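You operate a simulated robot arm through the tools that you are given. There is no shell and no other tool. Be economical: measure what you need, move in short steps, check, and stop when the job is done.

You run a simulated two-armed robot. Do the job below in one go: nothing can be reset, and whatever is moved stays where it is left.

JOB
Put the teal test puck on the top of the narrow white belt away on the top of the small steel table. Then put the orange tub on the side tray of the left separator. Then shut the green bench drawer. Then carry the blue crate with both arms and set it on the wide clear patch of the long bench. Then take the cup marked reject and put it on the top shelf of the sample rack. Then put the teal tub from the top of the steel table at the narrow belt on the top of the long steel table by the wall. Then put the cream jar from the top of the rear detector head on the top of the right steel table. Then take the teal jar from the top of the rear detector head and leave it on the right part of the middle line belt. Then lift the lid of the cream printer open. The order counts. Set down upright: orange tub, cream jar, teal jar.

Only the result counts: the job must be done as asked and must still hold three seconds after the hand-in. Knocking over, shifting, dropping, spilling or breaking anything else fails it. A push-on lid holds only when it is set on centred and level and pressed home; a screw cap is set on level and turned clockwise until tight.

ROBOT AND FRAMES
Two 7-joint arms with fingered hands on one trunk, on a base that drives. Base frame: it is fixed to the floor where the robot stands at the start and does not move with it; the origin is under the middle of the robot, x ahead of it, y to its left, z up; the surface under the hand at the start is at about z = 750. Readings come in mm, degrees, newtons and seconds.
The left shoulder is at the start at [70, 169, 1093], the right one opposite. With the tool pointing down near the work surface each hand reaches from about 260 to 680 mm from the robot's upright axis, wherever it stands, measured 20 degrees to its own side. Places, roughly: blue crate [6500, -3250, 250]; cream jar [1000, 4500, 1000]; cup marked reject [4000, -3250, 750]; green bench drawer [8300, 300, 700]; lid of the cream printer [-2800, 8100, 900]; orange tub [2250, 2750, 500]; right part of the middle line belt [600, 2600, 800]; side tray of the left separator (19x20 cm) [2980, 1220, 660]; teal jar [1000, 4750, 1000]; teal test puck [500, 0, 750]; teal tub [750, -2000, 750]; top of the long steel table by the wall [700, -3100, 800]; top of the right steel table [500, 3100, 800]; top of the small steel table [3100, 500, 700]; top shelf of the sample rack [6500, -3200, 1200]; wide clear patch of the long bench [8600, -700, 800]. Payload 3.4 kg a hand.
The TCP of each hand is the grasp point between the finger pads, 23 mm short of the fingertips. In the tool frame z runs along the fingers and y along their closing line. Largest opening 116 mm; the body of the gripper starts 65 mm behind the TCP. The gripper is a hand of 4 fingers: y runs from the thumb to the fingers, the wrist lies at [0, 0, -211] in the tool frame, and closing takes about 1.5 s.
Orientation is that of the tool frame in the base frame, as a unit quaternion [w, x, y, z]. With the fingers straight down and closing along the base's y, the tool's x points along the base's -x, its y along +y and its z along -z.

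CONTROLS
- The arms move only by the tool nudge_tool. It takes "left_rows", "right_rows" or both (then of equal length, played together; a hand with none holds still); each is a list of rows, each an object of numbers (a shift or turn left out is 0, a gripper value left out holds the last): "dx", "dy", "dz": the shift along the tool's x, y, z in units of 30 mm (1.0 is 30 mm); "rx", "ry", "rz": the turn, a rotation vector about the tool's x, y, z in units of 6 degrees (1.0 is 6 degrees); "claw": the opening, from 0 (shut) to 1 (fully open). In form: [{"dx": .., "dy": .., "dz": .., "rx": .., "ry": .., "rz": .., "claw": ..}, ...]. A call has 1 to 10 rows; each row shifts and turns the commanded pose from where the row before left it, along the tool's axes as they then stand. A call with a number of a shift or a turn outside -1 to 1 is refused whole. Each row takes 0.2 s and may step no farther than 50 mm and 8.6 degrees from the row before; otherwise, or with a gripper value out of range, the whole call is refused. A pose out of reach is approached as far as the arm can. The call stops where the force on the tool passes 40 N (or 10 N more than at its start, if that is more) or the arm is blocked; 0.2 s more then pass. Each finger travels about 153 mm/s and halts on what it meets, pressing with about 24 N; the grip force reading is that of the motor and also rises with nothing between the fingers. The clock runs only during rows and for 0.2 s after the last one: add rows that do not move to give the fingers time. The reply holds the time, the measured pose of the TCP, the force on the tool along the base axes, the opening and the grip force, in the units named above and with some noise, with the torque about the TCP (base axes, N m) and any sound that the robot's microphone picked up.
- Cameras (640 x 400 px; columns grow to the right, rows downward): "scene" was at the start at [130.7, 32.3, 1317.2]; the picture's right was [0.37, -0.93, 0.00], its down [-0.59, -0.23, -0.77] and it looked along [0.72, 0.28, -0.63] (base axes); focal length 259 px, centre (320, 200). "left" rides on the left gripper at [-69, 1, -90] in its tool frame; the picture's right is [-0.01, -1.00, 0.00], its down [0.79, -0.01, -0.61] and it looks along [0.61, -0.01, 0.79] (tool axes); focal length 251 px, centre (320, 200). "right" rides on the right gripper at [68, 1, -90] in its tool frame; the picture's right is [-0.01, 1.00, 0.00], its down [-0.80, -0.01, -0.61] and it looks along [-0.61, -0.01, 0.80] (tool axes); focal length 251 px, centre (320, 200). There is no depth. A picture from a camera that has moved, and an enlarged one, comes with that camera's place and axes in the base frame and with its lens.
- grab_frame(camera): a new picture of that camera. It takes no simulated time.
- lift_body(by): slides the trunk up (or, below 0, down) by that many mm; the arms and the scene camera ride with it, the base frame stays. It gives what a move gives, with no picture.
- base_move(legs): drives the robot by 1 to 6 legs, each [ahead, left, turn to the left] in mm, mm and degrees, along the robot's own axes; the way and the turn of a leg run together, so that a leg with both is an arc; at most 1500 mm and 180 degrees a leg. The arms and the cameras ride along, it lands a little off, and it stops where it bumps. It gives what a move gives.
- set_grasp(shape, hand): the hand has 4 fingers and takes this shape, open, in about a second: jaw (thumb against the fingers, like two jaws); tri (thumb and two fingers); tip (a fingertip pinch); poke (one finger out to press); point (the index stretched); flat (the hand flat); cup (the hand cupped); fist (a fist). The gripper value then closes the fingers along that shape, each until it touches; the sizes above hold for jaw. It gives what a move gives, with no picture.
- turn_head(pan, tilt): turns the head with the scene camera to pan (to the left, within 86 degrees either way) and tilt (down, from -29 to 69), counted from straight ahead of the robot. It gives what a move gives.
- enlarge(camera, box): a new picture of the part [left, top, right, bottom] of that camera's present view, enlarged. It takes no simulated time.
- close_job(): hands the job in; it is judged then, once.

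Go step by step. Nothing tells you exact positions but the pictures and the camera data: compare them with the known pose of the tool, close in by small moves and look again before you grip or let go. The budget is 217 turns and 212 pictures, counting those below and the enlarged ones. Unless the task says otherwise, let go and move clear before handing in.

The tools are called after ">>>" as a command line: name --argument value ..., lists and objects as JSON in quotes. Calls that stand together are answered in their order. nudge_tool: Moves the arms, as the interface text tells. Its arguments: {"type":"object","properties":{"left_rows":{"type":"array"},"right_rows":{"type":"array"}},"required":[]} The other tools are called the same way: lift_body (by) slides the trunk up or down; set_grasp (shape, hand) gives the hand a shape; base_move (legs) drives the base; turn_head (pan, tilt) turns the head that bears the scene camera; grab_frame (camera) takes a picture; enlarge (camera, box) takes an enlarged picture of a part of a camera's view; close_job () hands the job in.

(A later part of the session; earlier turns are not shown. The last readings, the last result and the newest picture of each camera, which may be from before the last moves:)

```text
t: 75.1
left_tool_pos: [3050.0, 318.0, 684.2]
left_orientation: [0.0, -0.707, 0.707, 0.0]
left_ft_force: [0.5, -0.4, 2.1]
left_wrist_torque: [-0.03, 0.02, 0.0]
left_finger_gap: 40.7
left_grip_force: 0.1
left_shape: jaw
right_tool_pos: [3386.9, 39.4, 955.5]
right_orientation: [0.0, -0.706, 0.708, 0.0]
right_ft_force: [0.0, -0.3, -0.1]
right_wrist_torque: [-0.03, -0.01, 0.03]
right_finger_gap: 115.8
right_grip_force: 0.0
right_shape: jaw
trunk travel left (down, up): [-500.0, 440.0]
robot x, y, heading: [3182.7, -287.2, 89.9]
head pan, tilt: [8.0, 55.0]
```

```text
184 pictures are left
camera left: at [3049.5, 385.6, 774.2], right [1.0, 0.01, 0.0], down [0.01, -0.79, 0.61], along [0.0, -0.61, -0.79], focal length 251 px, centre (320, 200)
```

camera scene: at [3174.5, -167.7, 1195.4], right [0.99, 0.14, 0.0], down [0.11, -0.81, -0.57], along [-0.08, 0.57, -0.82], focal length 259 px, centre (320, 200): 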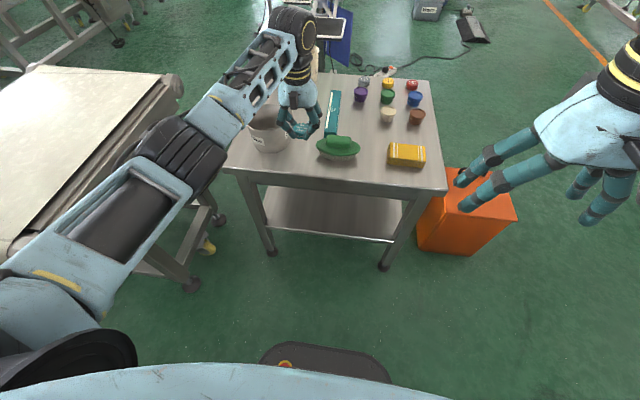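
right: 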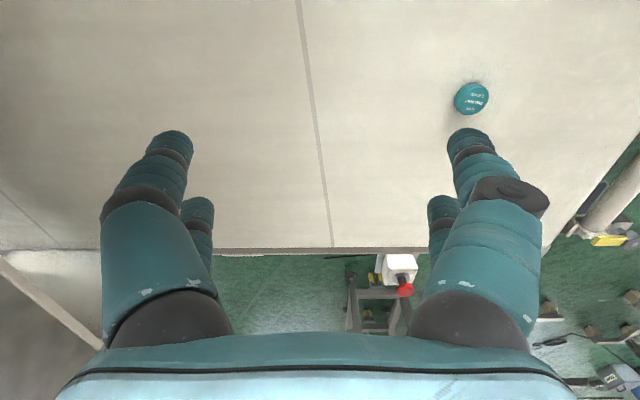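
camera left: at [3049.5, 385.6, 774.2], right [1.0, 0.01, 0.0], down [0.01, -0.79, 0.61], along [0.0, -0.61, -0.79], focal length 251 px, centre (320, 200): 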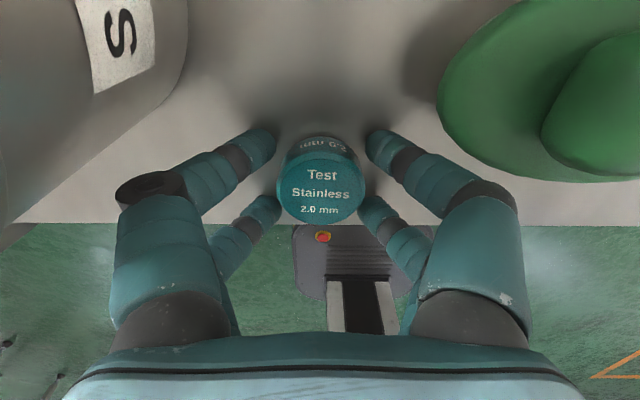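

Puck stands freely on the table. I lift clear and check.

>>> nudge_tool --left_rows '[{"dz": -0.6}, {"dz": -0.9}, {"dz": -0.9}, {"dz": -0.9}, {"dz": -0.9}, {"dz": -0.9}, {"dz": -0.9}, {"dz": -0.9}, {"dz": -0.9}]'

>>> nudge_tool --left_rows '[{"dx": 0.9, "dy": 0.3, "claw": 1}, {"dx": 0.9, "dy": 0.3}, {"dx": 0.9, "dy": 0.3}, {"dx": 0.9, "dy": 0.3}, {"dx": 0.9, "dy": 0.3}, {"dx": 0.9, "dy": 0.3}, {"dx": 0.9, "dy": 0.3}, {"dx": 0.9, "dy": 0.3}, {"dx": 0.9, "dy": 0.1}, {"dx": 0.9}]'

>>> lift_body --by 100

>>> turn_head --pan 15 --tilt 25

>>> grab_frame --camera "scene"

```text
t: 77.1
left_tool_pos: [3049.4, 317.5, 918.2]
left_orientation: [-0.002, 0.707, -0.707, 0.0]
left_ft_force: [1.2, -0.7, 0.3]
left_wrist_torque: [0.02, -0.01, 0.0]
left_finger_gap: 41.6
left_grip_force: 0.1
left_shape: jaw
right_tool_pos: [3387.5, 37.9, 955.8]
right_orientation: [0.0, -0.706, 0.708, 0.0]
right_ft_force: [0.7, 1.4, 0.6]
right_wrist_torque: [0.0, 0.0, 0.01]
right_finger_gap: 115.9
right_grip_force: 0.0
right_shape: jaw
trunk travel left (down, up): [-500.0, 440.0]
robot x, y, heading: [3183.1, -290.4, 89.6]
head pan, tilt: [8.0, 55.0]
```

```text
t: 79.3
left_tool_pos: [2972.3, 48.7, 917.1]
left_orientation: [0.0, -0.707, 0.707, 0.0]
left_ft_force: [-0.4, -0.6, 0.5]
left_wrist_torque: [0.04, -0.02, 0.0]
left_finger_gap: 115.9
left_grip_force: 0.1
left_shape: jaw
right_tool_pos: [3386.7, 39.7, 957.1]
right_orientation: [0.0, -0.706, 0.708, 0.001]
right_ft_force: [0.9, 0.0, -0.3]
right_wrist_torque: [0.02, -0.03, -0.01]
right_finger_gap: 115.9
right_grip_force: 0.1
right_shape: jaw
trunk travel left (down, up): [-500.0, 440.0]
robot x, y, heading: [3180.7, -291.4, 89.8]
head pan, tilt: [8.0, 55.0]
```

```text
t: 80.6
left_tool_pos: [2973.7, 48.5, 1016.5]
left_orientation: [0.0, -0.707, 0.708, 0.0]
left_ft_force: [-0.6, 0.4, 0.4]
left_wrist_torque: [0.01, 0.02, 0.04]
left_finger_gap: 116.0
left_grip_force: 0.0
left_shape: jaw
right_tool_pos: [3387.0, 39.9, 1055.9]
right_orientation: [0.0, -0.707, 0.707, -0.001]
right_ft_force: [-0.3, 0.0, 0.8]
right_wrist_torque: [0.01, -0.03, 0.02]
right_finger_gap: 116.1
right_grip_force: 0.1
right_shape: jaw
trunk travel left (down, up): [-600.0, 340.0]
robot x, y, heading: [3183.5, -288.8, 90.0]
head pan, tilt: [8.0, 55.0]
```

```text
t: 81.6
left_tool_pos: [2973.9, 50.2, 1015.8]
left_orientation: [0.0, -0.706, 0.708, 0.0]
left_ft_force: [0.7, 0.3, 0.2]
left_wrist_torque: [0.05, -0.03, -0.02]
left_finger_gap: 115.9
left_grip_force: 0.0
left_shape: jaw
right_tool_pos: [3387.5, 39.5, 1056.2]
right_orientation: [0.0, -0.707, 0.707, 0.0]
right_ft_force: [0.4, 0.4, -1.2]
right_wrist_torque: [0.0, -0.04, -0.01]
right_finger_gap: 116.0
right_grip_force: 0.1
right_shape: jaw
trunk travel left (down, up): [-600.0, 340.0]
robot x, y, heading: [3185.2, -291.4, 89.9]
head pan, tilt: [15.0, 25.0]
```

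```text
183 pictures are left
camera scene: at [3160.9, -150.5, 1339.4], right [0.97, 0.26, 0.0], down [0.11, -0.41, -0.91], along [-0.23, 0.88, -0.42], focal length 259 px, centre (320, 200)
```

scene: 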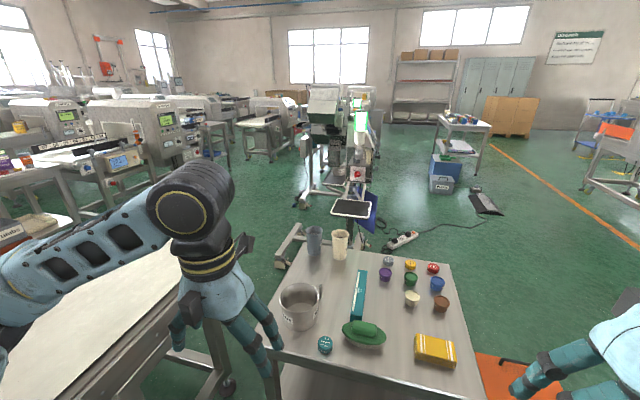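

Puck is in place. The tray is the black-and-white plate at about [2987, 1210, 660]. Let me zoom toward the orange tub.

>>> enlarge --camera "scene" --box '[240, 70, 440, 260]'

>>> enlarge --camera "scene" --box '[100, 80, 300, 220]'

```text
2.11 times, centred on (340, 165) of scene
camera zoom: at [3160.9, -150.5, 1339.4], right [0.97, 0.26, 0.0], down [0.11, -0.41, -0.91], along [-0.23, 0.88, -0.42], focal length 546 px, centre (278, 274)
```

zoom: 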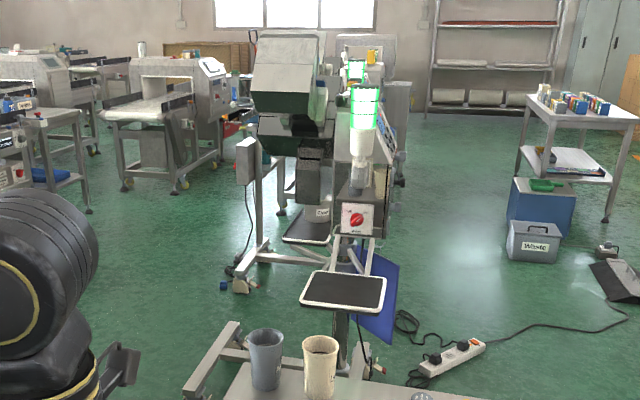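

```text
2.86 times, centred on (200, 150) of scene
camera zoom: at [3160.9, -150.5, 1339.4], right [0.97, 0.26, 0.0], down [0.11, -0.41, -0.91], along [-0.23, 0.88, -0.42], focal length 741 px, centre (663, 343)
```

zoom: 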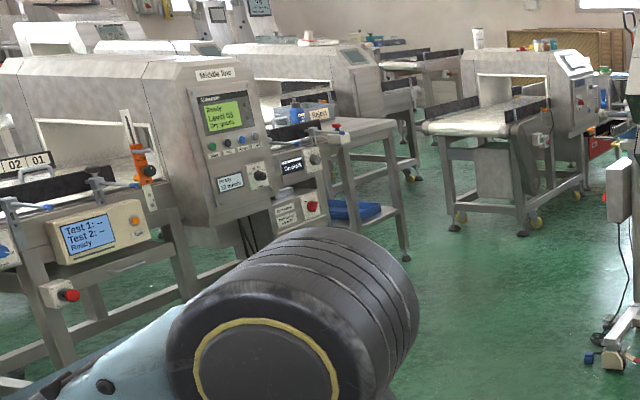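

I need a finer look around the second separator for the orange tub.

>>> enlarge --camera "scene" --box '[285, 110, 365, 200]'

```text
4.44 times, centred on (325, 155) of scene
camera zoom: at [3160.9, -150.5, 1339.4], right [0.97, 0.26, 0.0], down [0.11, -0.41, -0.91], along [-0.23, 0.88, -0.42], focal length 1152 px, centre (298, 400)
```

zoom: 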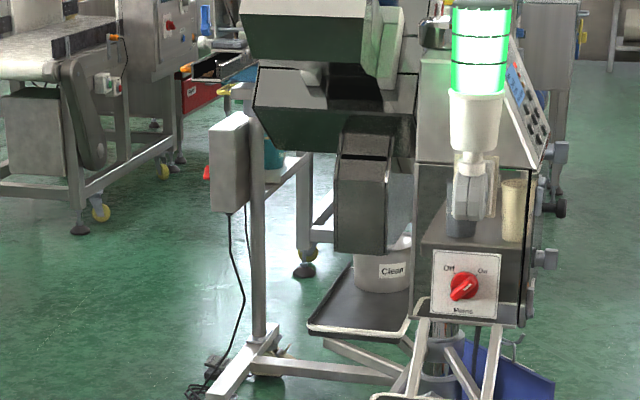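

The tub seems to sit on a cart west of the second separator (seen from the start view near [2230, 2690]). I go back and west to inspect the aisle between the two belts.

>>> base_move --legs '[[-850, 0, 0], [0, 1300, 0], [0, 400, 0]]'

>>> turn_head --pan 0 --tilt 30

>>> grab_frame --camera "scene"

```text
t: 94.2
left_tool_pos: [1290.5, -800.4, 1015.9]
left_orientation: [-0.002, 0.709, -0.705, 0.0]
left_ft_force: [-0.2, 0.3, -0.8]
left_wrist_torque: [-0.03, 0.0, 0.01]
left_finger_gap: 116.2
left_grip_force: 0.0
left_shape: jaw
right_tool_pos: [1703.3, -807.5, 1056.0]
right_orientation: [0.0, 0.709, -0.705, 0.0]
right_ft_force: [0.4, -0.6, 0.3]
right_wrist_torque: [0.0, 0.0, 0.0]
right_finger_gap: 115.8
right_grip_force: 0.0
right_shape: jaw
trunk travel left (down, up): [-600.0, 340.0]
robot x, y, heading: [1504.1, -1137.3, 90.2]
head pan, tilt: [15.0, 25.0]
```

```text
t: 95.0
left_tool_pos: [1289.8, -800.6, 1016.8]
left_orientation: [0.0, 0.709, -0.705, 0.0]
left_ft_force: [-0.5, 0.3, -1.1]
left_wrist_torque: [0.01, 0.01, -0.01]
left_finger_gap: 115.9
left_grip_force: 0.2
left_shape: jaw
right_tool_pos: [1703.8, -808.0, 1054.4]
right_orientation: [0.0, 0.709, -0.705, 0.0]
right_ft_force: [-1.1, 0.4, -0.5]
right_wrist_torque: [-0.01, -0.02, -0.01]
right_finger_gap: 115.7
right_grip_force: 0.0
right_shape: jaw
trunk travel left (down, up): [-600.0, 340.0]
robot x, y, heading: [1499.2, -1138.4, 90.2]
head pan, tilt: [0.0, 30.0]
```

```text
179 pictures are left
camera scene: at [1501.3, -998.2, 1331.5], right [1.0, 0.0, 0.0], down [0.0, -0.5, -0.87], along [0.0, 0.87, -0.5], focal length 259 px, centre (320, 200)
```

scene: 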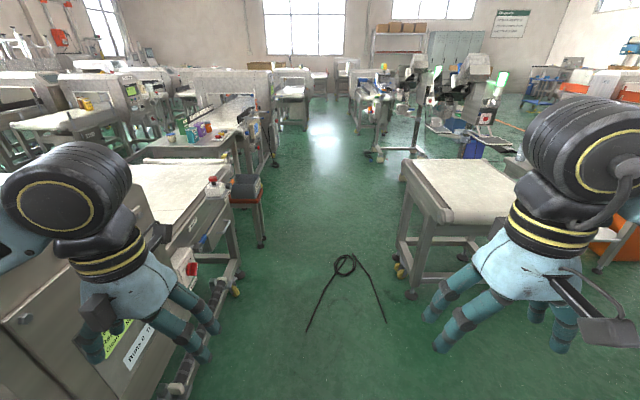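

The aisle is wide (x≈1060–2020), but something thin lies on the floor. I zoom on it and on the cart ahead.

>>> enlarge --camera "scene" --box '[280, 240, 410, 340]'

>>> enlarge --camera "scene" --box '[310, 50, 470, 170]'

```text
4.00 times, centred on (345, 290) of scene
camera zoom: at [1501.3, -998.2, 1331.5], right [1.0, 0.0, 0.0], down [0.0, -0.5, -0.87], along [0.0, 0.87, -0.5], focal length 1037 px, centre (220, -160)
```

zoom: 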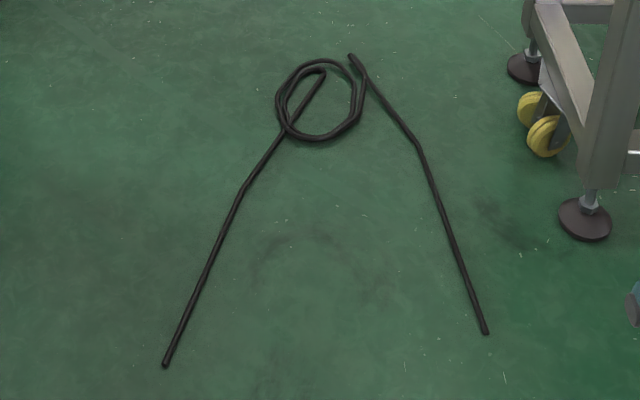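

```text
3.33 times, centred on (390, 110) of scene
camera zoom: at [1501.3, -998.2, 1331.5], right [1.0, 0.0, 0.0], down [0.0, -0.5, -0.87], along [0.0, 0.87, -0.5], focal length 864 px, centre (87, 500)
```

zoom: 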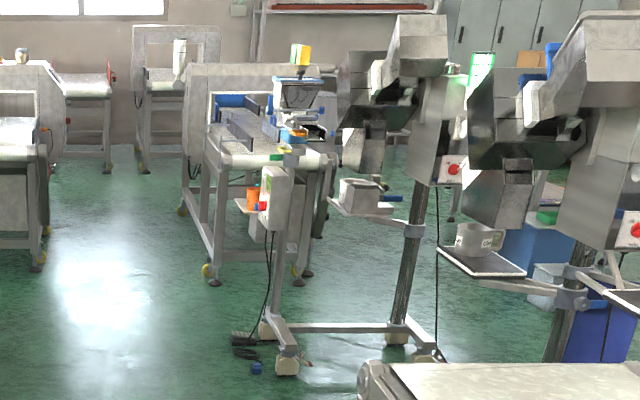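

A cable lies on the floor in the aisle; I want to pass west of it. I raise the trunk for arm clearance and look down-left to measure the free strip.

>>> lift_body --by 300

>>> turn_head --pan 25 --tilt 55

>>> grab_frame --camera "scene"

```text
t: 98.0
left_tool_pos: [1288.7, -801.2, 1316.2]
left_orientation: [0.0, 0.709, -0.705, 0.0]
left_ft_force: [-0.4, 0.4, -0.3]
left_wrist_torque: [0.03, -0.03, 0.0]
left_finger_gap: 115.9
left_grip_force: 0.0
left_shape: jaw
right_tool_pos: [1703.7, -807.4, 1356.2]
right_orientation: [0.0, 0.708, -0.706, 0.0]
right_ft_force: [0.0, 0.4, -0.5]
right_wrist_torque: [0.03, -0.01, 0.04]
right_finger_gap: 115.9
right_grip_force: 0.1
right_shape: jaw
trunk travel left (down, up): [-900.0, 40.0]
robot x, y, heading: [1499.4, -1140.2, 90.4]
head pan, tilt: [0.0, 30.0]
```

```text
t: 98.8
left_tool_pos: [1289.0, -801.2, 1316.0]
left_orientation: [0.001, 0.709, -0.705, 0.0]
left_ft_force: [-0.2, -0.2, 0.0]
left_wrist_torque: [0.01, -0.01, 0.01]
left_finger_gap: 115.8
left_grip_force: 0.0
left_shape: jaw
right_tool_pos: [1702.5, -807.7, 1356.4]
right_orientation: [0.0, 0.708, -0.706, -0.001]
right_ft_force: [0.2, -0.7, 0.2]
right_wrist_torque: [-0.01, -0.01, -0.02]
right_finger_gap: 115.7
right_grip_force: 0.0
right_shape: jaw
trunk travel left (down, up): [-900.0, 40.0]
robot x, y, heading: [1500.3, -1140.7, 90.3]
head pan, tilt: [25.0, 55.0]
```

```text
176 pictures are left
camera scene: at [1471.0, -1023.3, 1595.5], right [0.9, 0.43, 0.0], down [0.35, -0.74, -0.57], along [-0.24, 0.52, -0.82], focal length 259 px, centre (320, 200)
```

scene: 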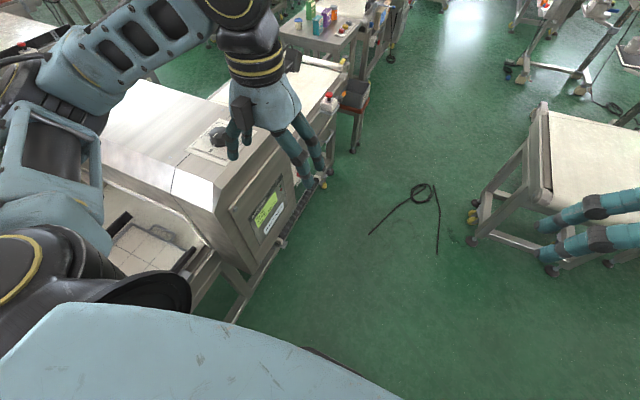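

The strip west of the cable is just too tight. I look from this raised height toward the north to judge other routes.

>>> turn_head --pan 12 --tilt 15

>>> enlarge --camera "scene" --box '[160, 100, 480, 300]'

>>> turn_head --pan -30 --tilt 15

>>> grab_frame --camera "scene"

```text
t: 99.9
left_tool_pos: [1288.9, -800.7, 1316.3]
left_orientation: [0.0, 0.709, -0.705, -0.001]
left_ft_force: [0.1, 0.2, 0.4]
left_wrist_torque: [0.0, 0.02, 0.0]
left_finger_gap: 115.8
left_grip_force: 0.0
left_shape: jaw
right_tool_pos: [1702.3, -808.6, 1356.6]
right_orientation: [-0.001, 0.709, -0.706, 0.0]
right_ft_force: [-0.7, -0.8, 0.0]
right_wrist_torque: [-0.03, 0.0, 0.0]
right_finger_gap: 115.7
right_grip_force: 0.1
right_shape: jaw
trunk travel left (down, up): [-900.0, 40.0]
robot x, y, heading: [1498.2, -1140.0, 90.1]
head pan, tilt: [12.0, 15.0]
```

```text
2.00 times, centred on (320, 200) of scene
camera zoom: at [1481.9, -997.3, 1655.6], right [0.98, 0.21, 0.0], down [0.06, -0.25, -0.97], along [-0.2, 0.94, -0.26], focal length 518 px, centre (320, 200)
```

zoom: 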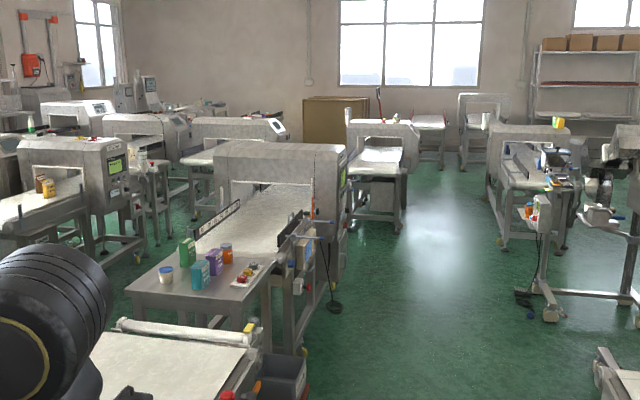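

```text
t: 101.0
left_tool_pos: [1290.1, -800.7, 1316.1]
left_orientation: [0.0, 0.709, -0.706, 0.001]
left_ft_force: [0.0, -0.5, 0.3]
left_wrist_torque: [0.02, -0.03, 0.0]
left_finger_gap: 115.8
left_grip_force: 0.1
left_shape: jaw
right_tool_pos: [1703.5, -806.9, 1355.7]
right_orientation: [0.0, 0.708, -0.706, -0.001]
right_ft_force: [0.0, 0.2, 0.6]
right_wrist_torque: [0.03, -0.05, -0.02]
right_finger_gap: 115.7
right_grip_force: 0.1
right_shape: jaw
trunk travel left (down, up): [-900.0, 40.0]
robot x, y, heading: [1500.3, -1138.3, 90.2]
head pan, tilt: [-30.0, 15.0]
```

```text
174 pictures are left
camera scene: at [1548.0, -1007.5, 1655.7], right [0.87, -0.5, 0.0], down [-0.13, -0.22, -0.97], along [0.48, 0.84, -0.26], focal length 259 px, centre (320, 200)
```

scene: 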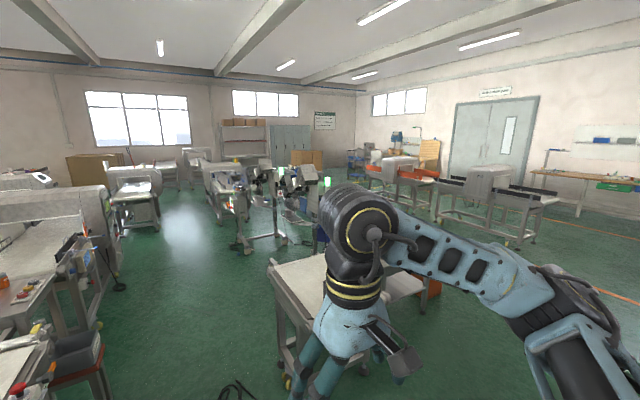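

I'll pass through the aisle on its west part at x≈1330, keeping as far from the cable as the equipment allows, in steps.

>>> base_move --legs '[[700, 165, 0]]'

>>> turn_head --pan 0 --tilt 69

>>> grab_frame --camera "scene"

```text
t: 104.9
left_tool_pos: [1120.6, -114.7, 1317.1]
left_orientation: [-0.001, 0.71, -0.704, 0.0]
left_ft_force: [-0.8, -0.6, -0.5]
left_wrist_torque: [0.01, -0.04, 0.01]
left_finger_gap: 115.9
left_grip_force: 0.0
left_shape: jaw
right_tool_pos: [1533.2, -119.5, 1356.0]
right_orientation: [0.0, 0.71, -0.704, -0.001]
right_ft_force: [0.0, -0.4, 0.4]
right_wrist_torque: [0.03, -0.03, 0.02]
right_finger_gap: 116.1
right_grip_force: 0.0
right_shape: jaw
trunk travel left (down, up): [-900.0, 40.0]
robot x, y, heading: [1331.2, -449.0, 90.5]
head pan, tilt: [-30.0, 15.0]
```

```text
t: 106.1
left_tool_pos: [1120.0, -114.9, 1315.8]
left_orientation: [-0.001, 0.71, -0.704, 0.0]
left_ft_force: [0.0, -0.5, 0.4]
left_wrist_torque: [-0.02, -0.04, 0.0]
left_finger_gap: 115.8
left_grip_force: 0.1
left_shape: jaw
right_tool_pos: [1533.9, -119.3, 1356.2]
right_orientation: [0.0, 0.709, -0.705, 0.0]
right_ft_force: [0.2, -0.6, -0.2]
right_wrist_torque: [-0.04, -0.02, 0.0]
right_finger_gap: 116.0
right_grip_force: 0.0
right_shape: jaw
trunk travel left (down, up): [-900.0, 40.0]
robot x, y, heading: [1334.1, -453.0, 90.7]
head pan, tilt: [0.0, 68.8]
```

```text
173 pictures are left
camera scene: at [1333.7, -344.8, 1580.1], right [1.0, 0.01, 0.0], down [0.01, -0.93, -0.36], along [0.0, 0.36, -0.93], focal length 259 px, centre (320, 200)
```

scene: 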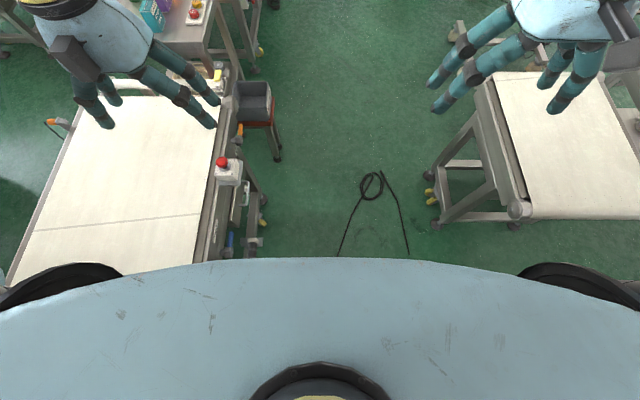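

The base looks about 430 mm wide; the free strip at the cable end is about 985–1442. I line up at x≈1213 before advancing.

>>> base_move --legs '[[30, 120, -0.6]]'

>>> grab_frame --camera "scene"

```text
t: 107.5
left_tool_pos: [1008.5, -84.7, 1316.2]
left_orientation: [-0.002, 0.714, -0.7, 0.002]
left_ft_force: [-0.7, 0.4, 0.3]
left_wrist_torque: [0.01, -0.05, 0.0]
left_finger_gap: 115.8
left_grip_force: 0.1
left_shape: jaw
right_tool_pos: [1423.0, -85.5, 1356.9]
right_orientation: [-0.002, 0.713, -0.701, 0.002]
right_ft_force: [0.2, -0.7, -0.2]
right_wrist_torque: [0.04, -0.05, -0.02]
right_finger_gap: 115.9
right_grip_force: 0.0
right_shape: jaw
trunk travel left (down, up): [-900.0, 40.0]
robot x, y, heading: [1230.3, -420.6, 91.1]
head pan, tilt: [0.0, 68.8]
stopped in leg 1: the robot was blocked; the commanded pose is now the measured one
```

```text
172 pictures are left
camera scene: at [1222.4, -313.0, 1580.0], right [1.0, 0.02, 0.01], down [0.02, -0.93, -0.36], along [0.0, 0.36, -0.93], focal length 259 px, centre (320, 200)
```

scene: 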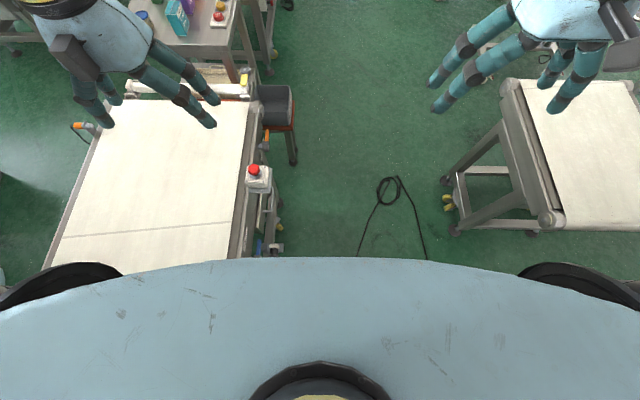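

Blocked by the belt frame at x≈1230. I back off to x≈1300 and advance carefully.

>>> base_move --legs '[[0, -65, -1], [350, 0, 0]]'

>>> grab_frame --camera "scene"

```text
t: 110.4
left_tool_pos: [1085.9, 261.0, 1316.7]
left_orientation: [0.0, 0.709, -0.705, -0.001]
left_ft_force: [-0.3, -0.1, -0.9]
left_wrist_torque: [0.0, 0.01, -0.01]
left_finger_gap: 116.1
left_grip_force: 0.1
left_shape: jaw
right_tool_pos: [1500.1, 252.6, 1355.8]
right_orientation: [0.0, 0.709, -0.705, -0.001]
right_ft_force: [-0.6, 0.0, 0.7]
right_wrist_torque: [-0.01, 0.01, 0.01]
right_finger_gap: 115.9
right_grip_force: 0.1
right_shape: jaw
trunk travel left (down, up): [-900.0, 40.0]
robot x, y, heading: [1298.0, -75.3, 90.4]
head pan, tilt: [0.0, 68.8]
```

```text
171 pictures are left
camera scene: at [1297.9, 27.0, 1580.3], right [1.0, 0.0, 0.0], down [0.0, -0.93, -0.36], along [0.0, 0.36, -0.93], focal length 259 px, centre (320, 200)
```

scene: 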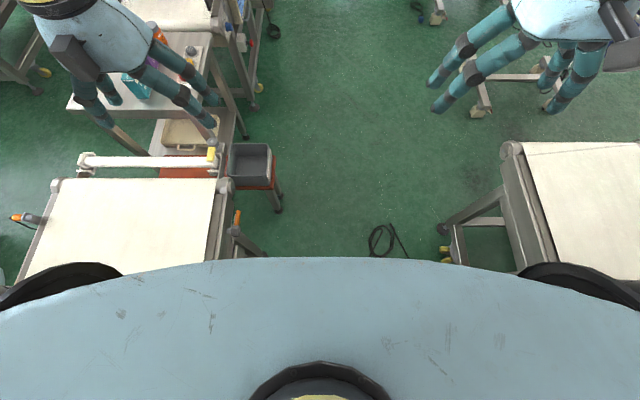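

The cable is untouched. I continue north past the stool, then to about [1550, 2700] and turn to face the tub.

>>> base_move --legs '[[650, -40, 0], [1000, -150, 0], [1100, 0, 0], [0, 0, -90]]'

>>> turn_head --pan 5 --tilt 45

>>> grab_frame --camera "scene"

```text
t: 127.8
left_tool_pos: [1849.6, 2900.6, 1315.8]
left_orientation: [0.0, -0.012, 1.0, -0.001]
left_ft_force: [-0.2, -0.1, -0.9]
left_wrist_torque: [0.01, 0.04, -0.01]
left_finger_gap: 115.8
left_grip_force: 0.0
left_shape: jaw
right_tool_pos: [1851.2, 2486.2, 1355.7]
right_orientation: [0.0, -0.011, 1.0, 0.0]
right_ft_force: [0.1, 0.3, -0.4]
right_wrist_torque: [0.03, 0.0, -0.01]
right_finger_gap: 115.8
right_grip_force: 0.0
right_shape: jaw
trunk travel left (down, up): [-900.0, 40.0]
robot x, y, heading: [1515.5, 2680.5, 0.9]
head pan, tilt: [0.0, 68.8]
```

```text
t: 128.7
left_tool_pos: [1849.6, 2899.1, 1315.8]
left_orientation: [0.0, -0.012, 1.0, 0.0]
left_ft_force: [0.0, -0.1, 0.5]
left_wrist_torque: [0.02, 0.04, 0.01]
left_finger_gap: 116.0
left_grip_force: 0.1
left_shape: jaw
right_tool_pos: [1850.1, 2485.1, 1357.8]
right_orientation: [0.0, -0.011, 1.0, 0.0]
right_ft_force: [-0.6, 0.1, 0.0]
right_wrist_torque: [0.02, 0.02, 0.02]
right_finger_gap: 115.9
right_grip_force: 0.1
right_shape: jaw
trunk travel left (down, up): [-900.0, 40.0]
robot x, y, heading: [1514.6, 2678.0, 1.3]
head pan, tilt: [5.0, 45.0]
```

```text
170 pictures are left
camera scene: at [1646.5, 2691.8, 1608.8], right [0.11, -0.99, 0.0], down [-0.7, -0.08, -0.71], along [0.7, 0.08, -0.71], focal length 259 px, centre (320, 200)
```

scene: 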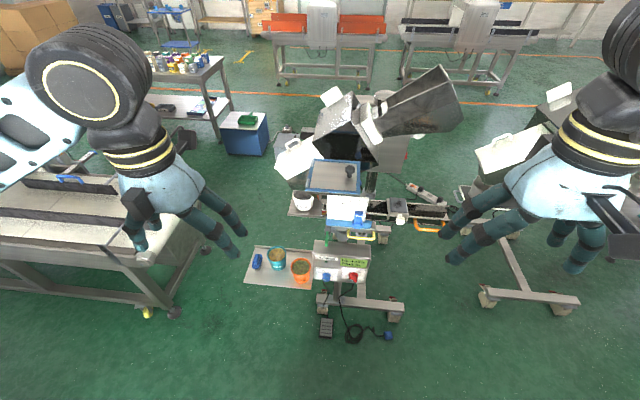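

The orange tub is on the shelf left of the control box, next to a teal tub. I zoom in.

>>> enlarge --camera "scene" --box '[235, 230, 395, 330]'

```text
4.00 times, centred on (315, 280) of scene
camera zoom: at [1646.5, 2691.8, 1608.8], right [0.11, -0.99, 0.0], down [-0.7, -0.08, -0.71], along [0.7, 0.08, -0.71], focal length 1037 px, centre (340, -120)
```

zoom: 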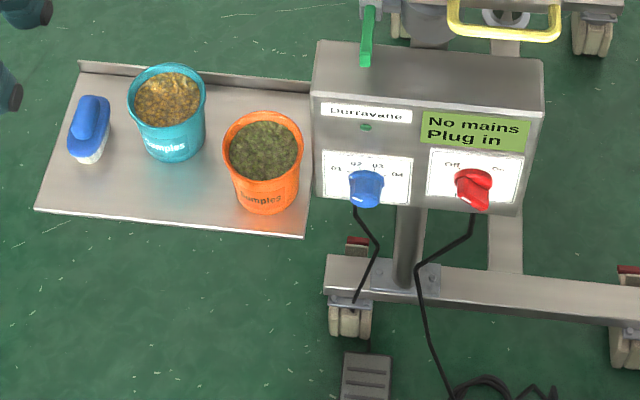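

The tub is an open, filled cup with tight space to the control box, so I'll grip along base x. I drive in, lower the trunk, and turn the left wrist by 90°.

>>> base_move --legs '[[120, 15, -1.2]]'

>>> lift_body --by -430

>>> nudge_tool --left_rows '[{"rz": -1, "claw": 1}, {"rz": -1}, {"rz": -1}, {"rz": -1}, {"rz": -1}, {"rz": -1}, {"rz": -1}, {"rz": -1}, {"rz": -1}, {"rz": -1}]'

>>> nudge_tool --left_rows '[{"rz": -1}, {"rz": -1}, {"rz": -1}, {"rz": -1}, {"rz": -1}]'

>>> grab_frame --camera "scene"

```text
t: 129.9
left_tool_pos: [1969.5, 2906.2, 1318.2]
left_orientation: [0.002, 0.001, 1.0, 0.0]
left_ft_force: [-0.4, 0.3, 0.1]
left_wrist_torque: [0.01, -0.02, 0.02]
left_finger_gap: 116.1
left_grip_force: 0.0
left_shape: jaw
right_tool_pos: [1959.7, 2491.9, 1357.4]
right_orientation: [0.002, 0.001, 1.0, 0.0]
right_ft_force: [-0.3, 0.0, 0.1]
right_wrist_torque: [0.01, 0.0, 0.02]
right_finger_gap: 116.0
right_grip_force: 0.0
right_shape: jaw
trunk travel left (down, up): [-900.0, 40.0]
robot x, y, heading: [1631.1, 2694.9, 0.2]
head pan, tilt: [5.0, 45.0]
```

```text
refused: -430 is not a number from -400 to 400
```

```text
t: 132.1
left_tool_pos: [2124.1, 2947.3, 1410.8]
left_orientation: [-0.005, -0.495, 0.869, 0.0]
left_ft_force: [0.2, -1.2, -0.8]
left_wrist_torque: [-0.01, 0.04, -0.01]
left_finger_gap: 115.9
left_grip_force: 0.1
left_shape: jaw
left hand out of reach, approached as far as the arm can: row 6, 7, 8, 9, 10
right_tool_pos: [1965.0, 2491.8, 1356.0]
right_orientation: [0.0, 0.002, 1.0, 0.0]
right_ft_force: [0.0, -0.6, 0.2]
right_wrist_torque: [0.01, -0.01, -0.01]
right_finger_gap: 115.9
right_grip_force: 0.1
right_shape: jaw
trunk travel left (down, up): [-900.0, 40.0]
robot x, y, heading: [1633.2, 2697.0, -0.0]
head pan, tilt: [5.0, 45.0]
```

```text
t: 133.3
left_tool_pos: [2205.3, 2996.0, 1454.0]
left_orientation: [0.0, -0.648, 0.762, 0.0]
left_ft_force: [0.3, 0.8, -0.3]
left_wrist_torque: [0.03, -0.02, 0.01]
left_finger_gap: 115.7
left_grip_force: 0.0
left_shape: jaw
left hand out of reach, approached as far as the arm can: row 1, 2, 3, 4, 5
right_tool_pos: [1962.6, 2493.4, 1356.6]
right_orientation: [0.0, 0.002, 1.0, 0.0]
right_ft_force: [-0.2, -0.5, -0.2]
right_wrist_torque: [0.01, -0.03, 0.02]
right_finger_gap: 115.7
right_grip_force: 0.1
right_shape: jaw
trunk travel left (down, up): [-900.0, 40.0]
robot x, y, heading: [1632.6, 2698.4, -0.3]
head pan, tilt: [5.0, 45.0]
```

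```text
168 pictures are left
camera scene: at [1764.6, 2705.0, 1608.9], right [0.08, -1.0, 0.0], down [-0.7, -0.06, -0.71], along [0.7, 0.06, -0.71], focal length 259 px, centre (320, 200)
```

scene: 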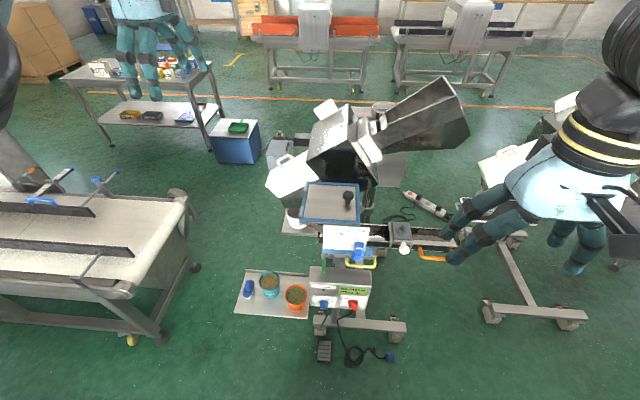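

The rotation needed a longer reach and the arm drifted out, but it is clear of everything. I lower the trunk and see where the hand stands.

>>> lift_body --by -400

>>> nudge_tool --left_rows '[{"dy": -0.3}]'

```text
t: 137.2
left_tool_pos: [2204.8, 2995.0, 1054.4]
left_orientation: [-0.001, -0.648, 0.762, 0.0]
left_ft_force: [0.7, 0.2, 0.0]
left_wrist_torque: [-0.03, 0.02, -0.02]
left_finger_gap: 115.7
left_grip_force: 0.0
left_shape: jaw
right_tool_pos: [1962.0, 2491.8, 956.9]
right_orientation: [0.0, 0.002, 1.0, 0.0]
right_ft_force: [0.0, 0.1, 0.3]
right_wrist_torque: [-0.01, -0.04, -0.01]
right_finger_gap: 115.8
right_grip_force: 0.0
right_shape: jaw
trunk travel left (down, up): [-500.0, 440.0]
robot x, y, heading: [1632.6, 2698.5, -0.2]
head pan, tilt: [5.0, 45.0]
```

```text
t: 137.6
left_tool_pos: [2214.6, 2991.6, 1053.1]
left_orientation: [0.0, -0.647, 0.762, -0.001]
left_ft_force: [-0.7, -0.4, 0.3]
left_wrist_torque: [-0.01, 0.02, -0.01]
left_finger_gap: 115.8
left_grip_force: 0.0
left_shape: jaw
right_tool_pos: [1964.4, 2491.8, 955.9]
right_orientation: [-0.001, 0.002, 1.0, 0.001]
right_ft_force: [0.6, 0.0, 0.2]
right_wrist_torque: [0.0, 0.05, 0.02]
right_finger_gap: 115.8
right_grip_force: 0.0
right_shape: jaw
trunk travel left (down, up): [-500.0, 440.0]
robot x, y, heading: [1631.3, 2700.5, -0.4]
head pan, tilt: [5.0, 45.0]
```

I finish the rotation and move over the tub, still high.

>>> nudge_tool --left_rows '[{"rz": -0.8}, {"rz": -0.77}, {"dx": 0.85, "dy": 0.06}, {"dx": 0.85, "dy": 0.06}, {"dx": 0.85, "dy": 0.06, "dz": 0.7}, {"dx": 0.85, "dy": 0.06, "dz": 0.9}, {"dx": 0.85, "dy": 0.06, "dz": 0.9}, {"dx": 0.85, "dy": 0.06, "dz": 0.9}, {"dz": 0.9}, {"dz": 0.9}]'

>>> grab_frame --camera "left"

```text
t: 139.8
left_tool_pos: [2222.3, 2963.0, 1027.9]
left_orientation: [-0.006, -0.676, 0.737, 0.005]
left_ft_force: [-0.1, 0.2, -0.1]
left_wrist_torque: [-0.05, -0.02, 0.02]
left_finger_gap: 116.1
left_grip_force: 0.1
left_shape: jaw
left hand out of reach, approached as far as the arm can: row 2, 3, 4, 5, 6, 7, 8, 9, 10
right_tool_pos: [1962.7, 2492.8, 957.4]
right_orientation: [0.0, 0.002, 1.0, 0.0]
right_ft_force: [-0.8, -0.1, 0.3]
right_wrist_torque: [-0.02, -0.03, 0.0]
right_finger_gap: 115.7
right_grip_force: 0.1
right_shape: jaw
trunk travel left (down, up): [-500.0, 440.0]
robot x, y, heading: [1636.1, 2695.8, 0.2]
head pan, tilt: [5.0, 45.0]
```

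```text
167 pictures are left
camera left: at [2229.7, 3031.9, 1118.3], right [1.0, -0.07, -0.02], down [-0.05, -0.79, 0.61], along [-0.06, -0.61, -0.79], focal length 251 px, centre (320, 200)
```

left: 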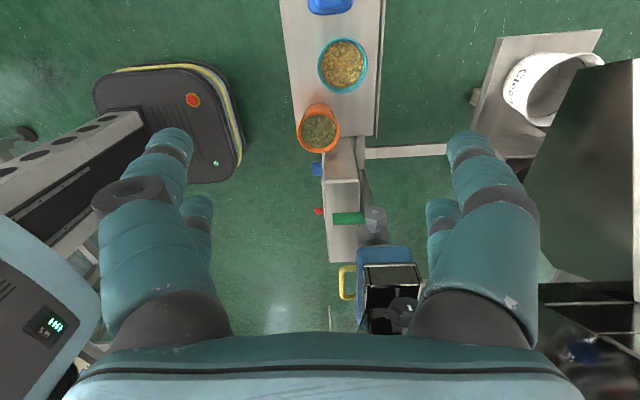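

The wrist hits a limit near 85°; a slightly smaller turn is enough. I relax by a few degrees and translate toward the tub.

>>> nudge_tool --left_rows '[{"rz": 0.8}, {"rz": 0.8}, {"dx": 0.8}, {"dx": 0.8}, {"dx": 0.8}, {"dx": 0.8}, {"dz": 0.9}, {"dz": 0.9}]'

>>> grab_frame --camera "left"

```text
t: 141.6
left_tool_pos: [2239.4, 2877.7, 991.7]
left_orientation: [0.0, -0.614, 0.789, 0.0]
left_ft_force: [-0.4, 0.2, -0.3]
left_wrist_torque: [0.02, -0.03, -0.03]
left_finger_gap: 116.1
left_grip_force: 0.1
left_shape: jaw
left hand out of reach, approached as far as the arm can: row 1, 3, 4, 5, 6, 7, 8
right_tool_pos: [1964.2, 2491.3, 956.9]
right_orientation: [0.001, 0.001, 1.0, 0.0]
right_ft_force: [-0.1, 0.4, -0.1]
right_wrist_torque: [-0.02, 0.01, 0.02]
right_finger_gap: 116.0
right_grip_force: 0.1
right_shape: jaw
trunk travel left (down, up): [-500.0, 440.0]
robot x, y, heading: [1633.6, 2700.9, -0.0]
head pan, tilt: [5.0, 45.0]
```

```text
166 pictures are left
camera left: at [2257.0, 2942.7, 1081.4], right [0.97, -0.24, 0.0], down [-0.19, -0.77, 0.61], along [-0.14, -0.59, -0.8], focal length 251 px, centre (320, 200)
```

left: 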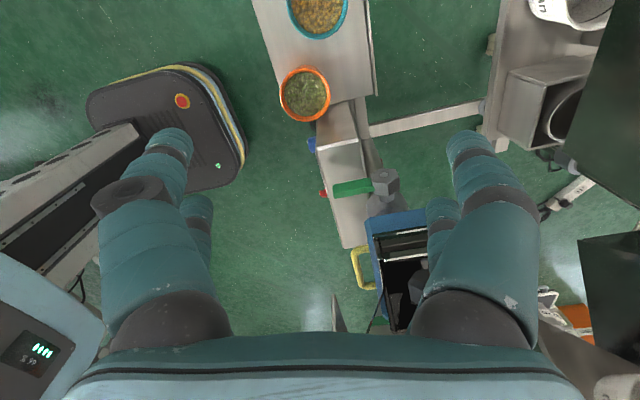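

The wrist limit blocks a full quarter turn at this stance, so I reposition the base to heading ≈30° from the south-west, which eases the wrist.

>>> base_move --legs '[[145, -248, 0], [0, 0, 30]]'

>>> nudge_tool --left_rows '[{"rz": 1}, {"rz": 1}, {"rz": 0.7}]'

>>> grab_frame --camera "left"

```text
t: 142.6
left_tool_pos: [2266.8, 2835.1, 991.8]
left_orientation: [0.002, -0.62, 0.785, 0.002]
left_ft_force: [-2.3, 4.7, 1.6]
left_wrist_torque: [-0.38, -0.15, 0.04]
left_finger_gap: 116.1
left_grip_force: 0.1
left_shape: jaw
right_tool_pos: [1991.3, 2442.9, 956.3]
right_orientation: [0.001, 0.0, 1.0, 0.0]
right_ft_force: [-1.2, 0.0, -0.3]
right_wrist_torque: [-0.04, -0.02, 0.03]
right_finger_gap: 115.8
right_grip_force: 0.0
right_shape: jaw
trunk travel left (down, up): [-500.0, 440.0]
robot x, y, heading: [1659.2, 2644.7, 0.2]
head pan, tilt: [5.0, 45.0]
stopped in leg 1: the force on the tool passed its limit at 63 N (the readings are from after the stop); the commanded pose is now the measured one
```

```text
t: 143.4
left_tool_pos: [2270.9, 2840.1, 990.5]
left_orientation: [0.0, -0.505, 0.863, 0.001]
left_ft_force: [14.8, 25.6, 5.6]
left_wrist_torque: [-1.66, 0.66, 1.22]
left_finger_gap: 116.2
left_grip_force: 0.1
left_shape: jaw
right_tool_pos: [1995.7, 2447.2, 956.1]
right_orientation: [-0.002, 0.001, 1.0, -0.002]
right_ft_force: [0.7, -0.5, 0.1]
right_wrist_torque: [-0.01, 0.0, 0.04]
right_finger_gap: 116.0
right_grip_force: 0.0
right_shape: jaw
trunk travel left (down, up): [-500.0, 440.0]
robot x, y, heading: [1661.2, 2646.0, -0.1]
head pan, tilt: [5.0, 45.0]
```

```text
165 pictures are left
camera left: at [2304.3, 2899.0, 1080.8], right [0.88, -0.48, 0.0], down [-0.38, -0.7, 0.61], along [-0.29, -0.53, -0.8], focal length 251 px, centre (320, 200)
```

left: 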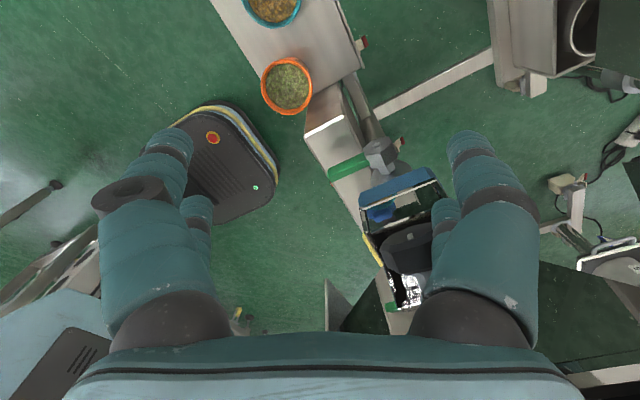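

The fingers touched the instrument beside the control box. I undo the turn to release the load, then look before going up.

>>> nudge_tool --left_rows '[{"rz": -1}, {"rz": -1}, {"rz": -0.7}, {}]'

>>> grab_frame --camera "scene"

>>> grab_frame --camera "left"

```text
t: 144.4
left_tool_pos: [2264.8, 2835.9, 993.2]
left_orientation: [0.002, -0.61, 0.792, 0.001]
left_ft_force: [-6.8, 11.2, -1.2]
left_wrist_torque: [-0.79, -0.47, 0.0]
left_finger_gap: 116.0
left_grip_force: 0.0
left_shape: jaw
right_tool_pos: [1990.9, 2443.3, 956.9]
right_orientation: [0.001, 0.002, 1.0, -0.002]
right_ft_force: [0.0, -0.2, 0.8]
right_wrist_torque: [-0.01, 0.0, 0.03]
right_finger_gap: 115.7
right_grip_force: 0.0
right_shape: jaw
trunk travel left (down, up): [-500.0, 440.0]
robot x, y, heading: [1661.4, 2643.1, -0.2]
head pan, tilt: [5.0, 45.0]
```

```text
164 pictures are left
camera scene: at [1791.7, 2656.2, 1209.0], right [0.09, -1.0, 0.0], down [-0.7, -0.06, -0.71], along [0.71, 0.06, -0.71], focal length 259 px, centre (320, 200)
```

scene: 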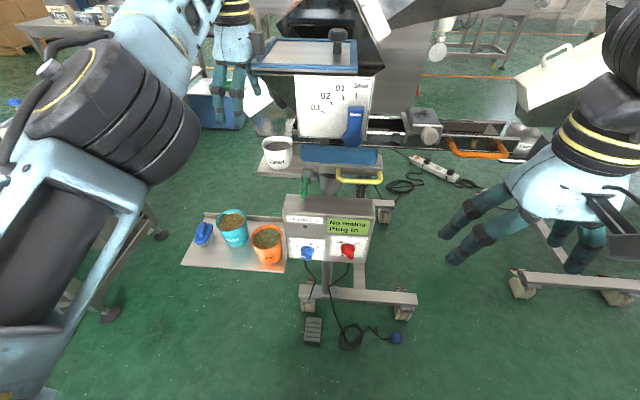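

```text
163 pictures are left
camera left: at [2283.4, 2900.3, 1084.1], right [0.97, -0.25, 0.0], down [-0.2, -0.77, 0.6], along [-0.15, -0.58, -0.8], focal length 251 px, centre (320, 200)
```

left: 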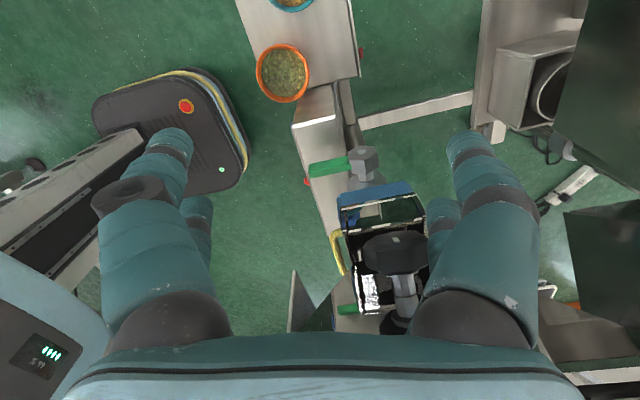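

I back the hand off to the north and up, then rotate the base first and slide after.

>>> nudge_tool --left_rows '[{"dx": -0.5}, {"dx": -0.8}, {"dx": -0.8}, {"dx": -0.5, "dz": -0.5}]'

>>> base_move --legs '[[0, 0, 30], [6, -200, 0]]'

>>> grab_frame --camera "scene"

>>> grab_frame --camera "left"

```text
t: 145.4
left_tool_pos: [2269.6, 2903.3, 997.4]
left_orientation: [0.002, -0.619, 0.786, 0.002]
left_ft_force: [0.3, 0.1, 0.2]
left_wrist_torque: [0.0, 0.02, -0.05]
left_finger_gap: 116.0
left_grip_force: 0.1
left_shape: jaw
left hand out of reach, approached as far as the arm can: row 2, 3, 4
right_tool_pos: [1993.2, 2441.6, 956.1]
right_orientation: [-0.001, 0.001, 1.0, 0.0]
right_ft_force: [0.2, -0.6, -0.4]
right_wrist_torque: [-0.02, 0.01, 0.02]
right_finger_gap: 115.6
right_grip_force: 0.0
right_shape: jaw
trunk travel left (down, up): [-500.0, 440.0]
robot x, y, heading: [1661.9, 2644.8, -0.1]
head pan, tilt: [5.0, 45.0]
```

```text
t: 148.5
left_tool_pos: [2169.1, 2996.7, 998.0]
left_orientation: [-0.002, 0.799, -0.602, -0.004]
left_ft_force: [0.0, -0.1, 1.0]
left_wrist_torque: [0.01, -0.03, 0.01]
left_finger_gap: 116.1
left_grip_force: 0.1
left_shape: jaw
right_tool_pos: [2153.7, 2456.9, 955.5]
right_orientation: [0.0, -0.252, 0.968, 0.0]
right_ft_force: [0.1, 0.6, 0.0]
right_wrist_torque: [0.05, 0.0, -0.02]
right_finger_gap: 115.7
right_grip_force: 0.1
right_shape: jaw
trunk travel left (down, up): [-500.0, 440.0]
robot x, y, heading: [1765.0, 2474.7, 29.2]
head pan, tilt: [5.0, 45.0]
```

```text
162 pictures are left
camera scene: at [1877.3, 2543.8, 1208.9], right [0.56, -0.83, 0.0], down [-0.58, -0.4, -0.71], along [0.58, 0.4, -0.71], focal length 259 px, centre (320, 200)
```

scene: 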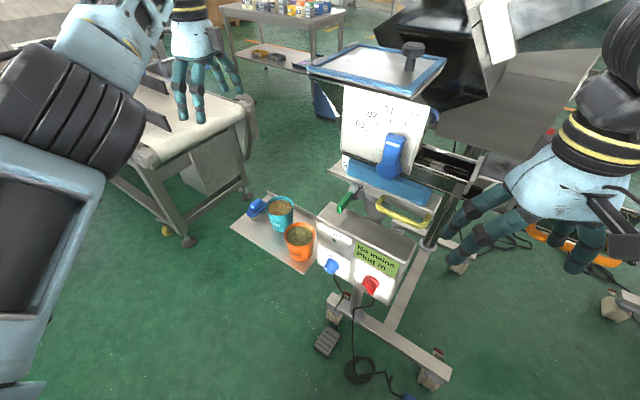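

```text
161 pictures are left
camera left: at [2150.2, 3060.2, 1088.0], right [0.96, 0.28, 0.0], down [0.23, -0.77, 0.6], along [0.17, -0.58, -0.8], focal length 251 px, centre (320, 200)
```

left: 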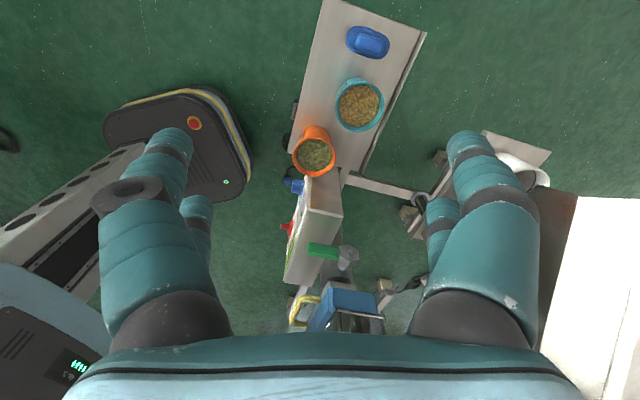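

Stance works; closing line is now near x. I trim the yaw and move above the tub.

>>> nudge_tool --left_rows '[{"rz": 1}, {"dx": 0.9, "dy": -0.04}, {"dx": 0.9, "dy": -0.04}, {"dx": 0.9, "dy": -0.04}, {"dx": 0.9, "dy": -0.04}, {"dx": 0.9, "dy": -0.04}, {"dx": 0.9, "dy": -0.04}, {"dz": 0.9}, {"dz": 0.9}, {"dz": 0.9}]'

>>> grab_frame --camera "left"

```text
t: 150.7
left_tool_pos: [2243.2, 2879.5, 931.8]
left_orientation: [0.0, 0.766, -0.643, -0.003]
left_ft_force: [0.4, 0.5, 0.0]
left_wrist_torque: [0.0, 0.01, 0.0]
left_finger_gap: 115.7
left_grip_force: 0.0
left_shape: jaw
left hand out of reach, approached as far as the arm can: row 2, 3, 4, 5, 7, 8, 9, 10
right_tool_pos: [2153.4, 2459.1, 955.7]
right_orientation: [0.0, -0.253, 0.967, -0.001]
right_ft_force: [-0.1, -0.5, 0.6]
right_wrist_torque: [0.02, 0.01, -0.02]
right_finger_gap: 116.0
right_grip_force: 0.0
right_shape: jaw
trunk travel left (down, up): [-500.0, 440.0]
robot x, y, heading: [1768.6, 2472.6, 29.4]
head pan, tilt: [5.0, 45.0]
```

```text
160 pictures are left
camera left: at [2231.4, 2946.6, 1022.5], right [0.98, 0.18, 0.0], down [0.15, -0.78, 0.6], along [0.11, -0.59, -0.8], focal length 251 px, centre (320, 200)
```

left: 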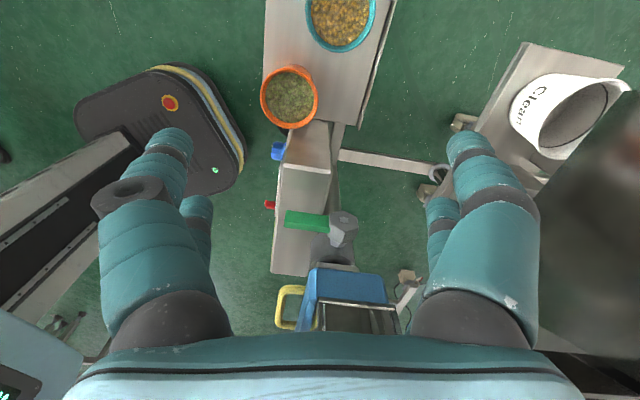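

I relax the yaw a further 15° so the arm is well inside its range and continue.

>>> nudge_tool --left_rows '[{"rz": 1}, {"rz": 1}, {"rz": 0.7}, {}]'

>>> nudge_tool --left_rows '[{"dy": 0.6}, {"dy": 0.6}, {"dx": 0.6}, {"dx": 0.6}]'

```text
t: 151.7
left_tool_pos: [2243.0, 2879.7, 933.9]
left_orientation: [0.001, -0.667, 0.745, 0.003]
left_ft_force: [0.3, -0.7, -0.1]
left_wrist_torque: [-0.01, -0.03, 0.02]
left_finger_gap: 116.0
left_grip_force: 0.1
left_shape: jaw
right_tool_pos: [2154.3, 2458.3, 957.0]
right_orientation: [-0.001, -0.252, 0.968, 0.001]
right_ft_force: [-0.6, -0.4, -0.5]
right_wrist_torque: [-0.02, 0.02, 0.01]
right_finger_gap: 115.7
right_grip_force: 0.1
right_shape: jaw
trunk travel left (down, up): [-500.0, 440.0]
robot x, y, heading: [1765.0, 2472.6, 29.4]
head pan, tilt: [5.0, 45.0]
```

```text
t: 152.7
left_tool_pos: [2244.5, 2858.3, 946.3]
left_orientation: [0.0, -0.668, 0.744, 0.004]
left_ft_force: [1.1, -0.4, -0.9]
left_wrist_torque: [0.02, -0.03, 0.03]
left_finger_gap: 115.7
left_grip_force: 0.0
left_shape: jaw
left hand out of reach, approached as far as the arm can: row 1, 2, 3, 4
right_tool_pos: [2154.5, 2457.0, 956.8]
right_orientation: [0.0, -0.254, 0.967, 0.0]
right_ft_force: [0.3, -0.4, 0.4]
right_wrist_torque: [-0.03, 0.01, 0.0]
right_finger_gap: 116.3
right_grip_force: 0.0
right_shape: jaw
trunk travel left (down, up): [-500.0, 440.0]
robot x, y, heading: [1765.2, 2474.3, 29.4]
head pan, tilt: [5.0, 45.0]
```

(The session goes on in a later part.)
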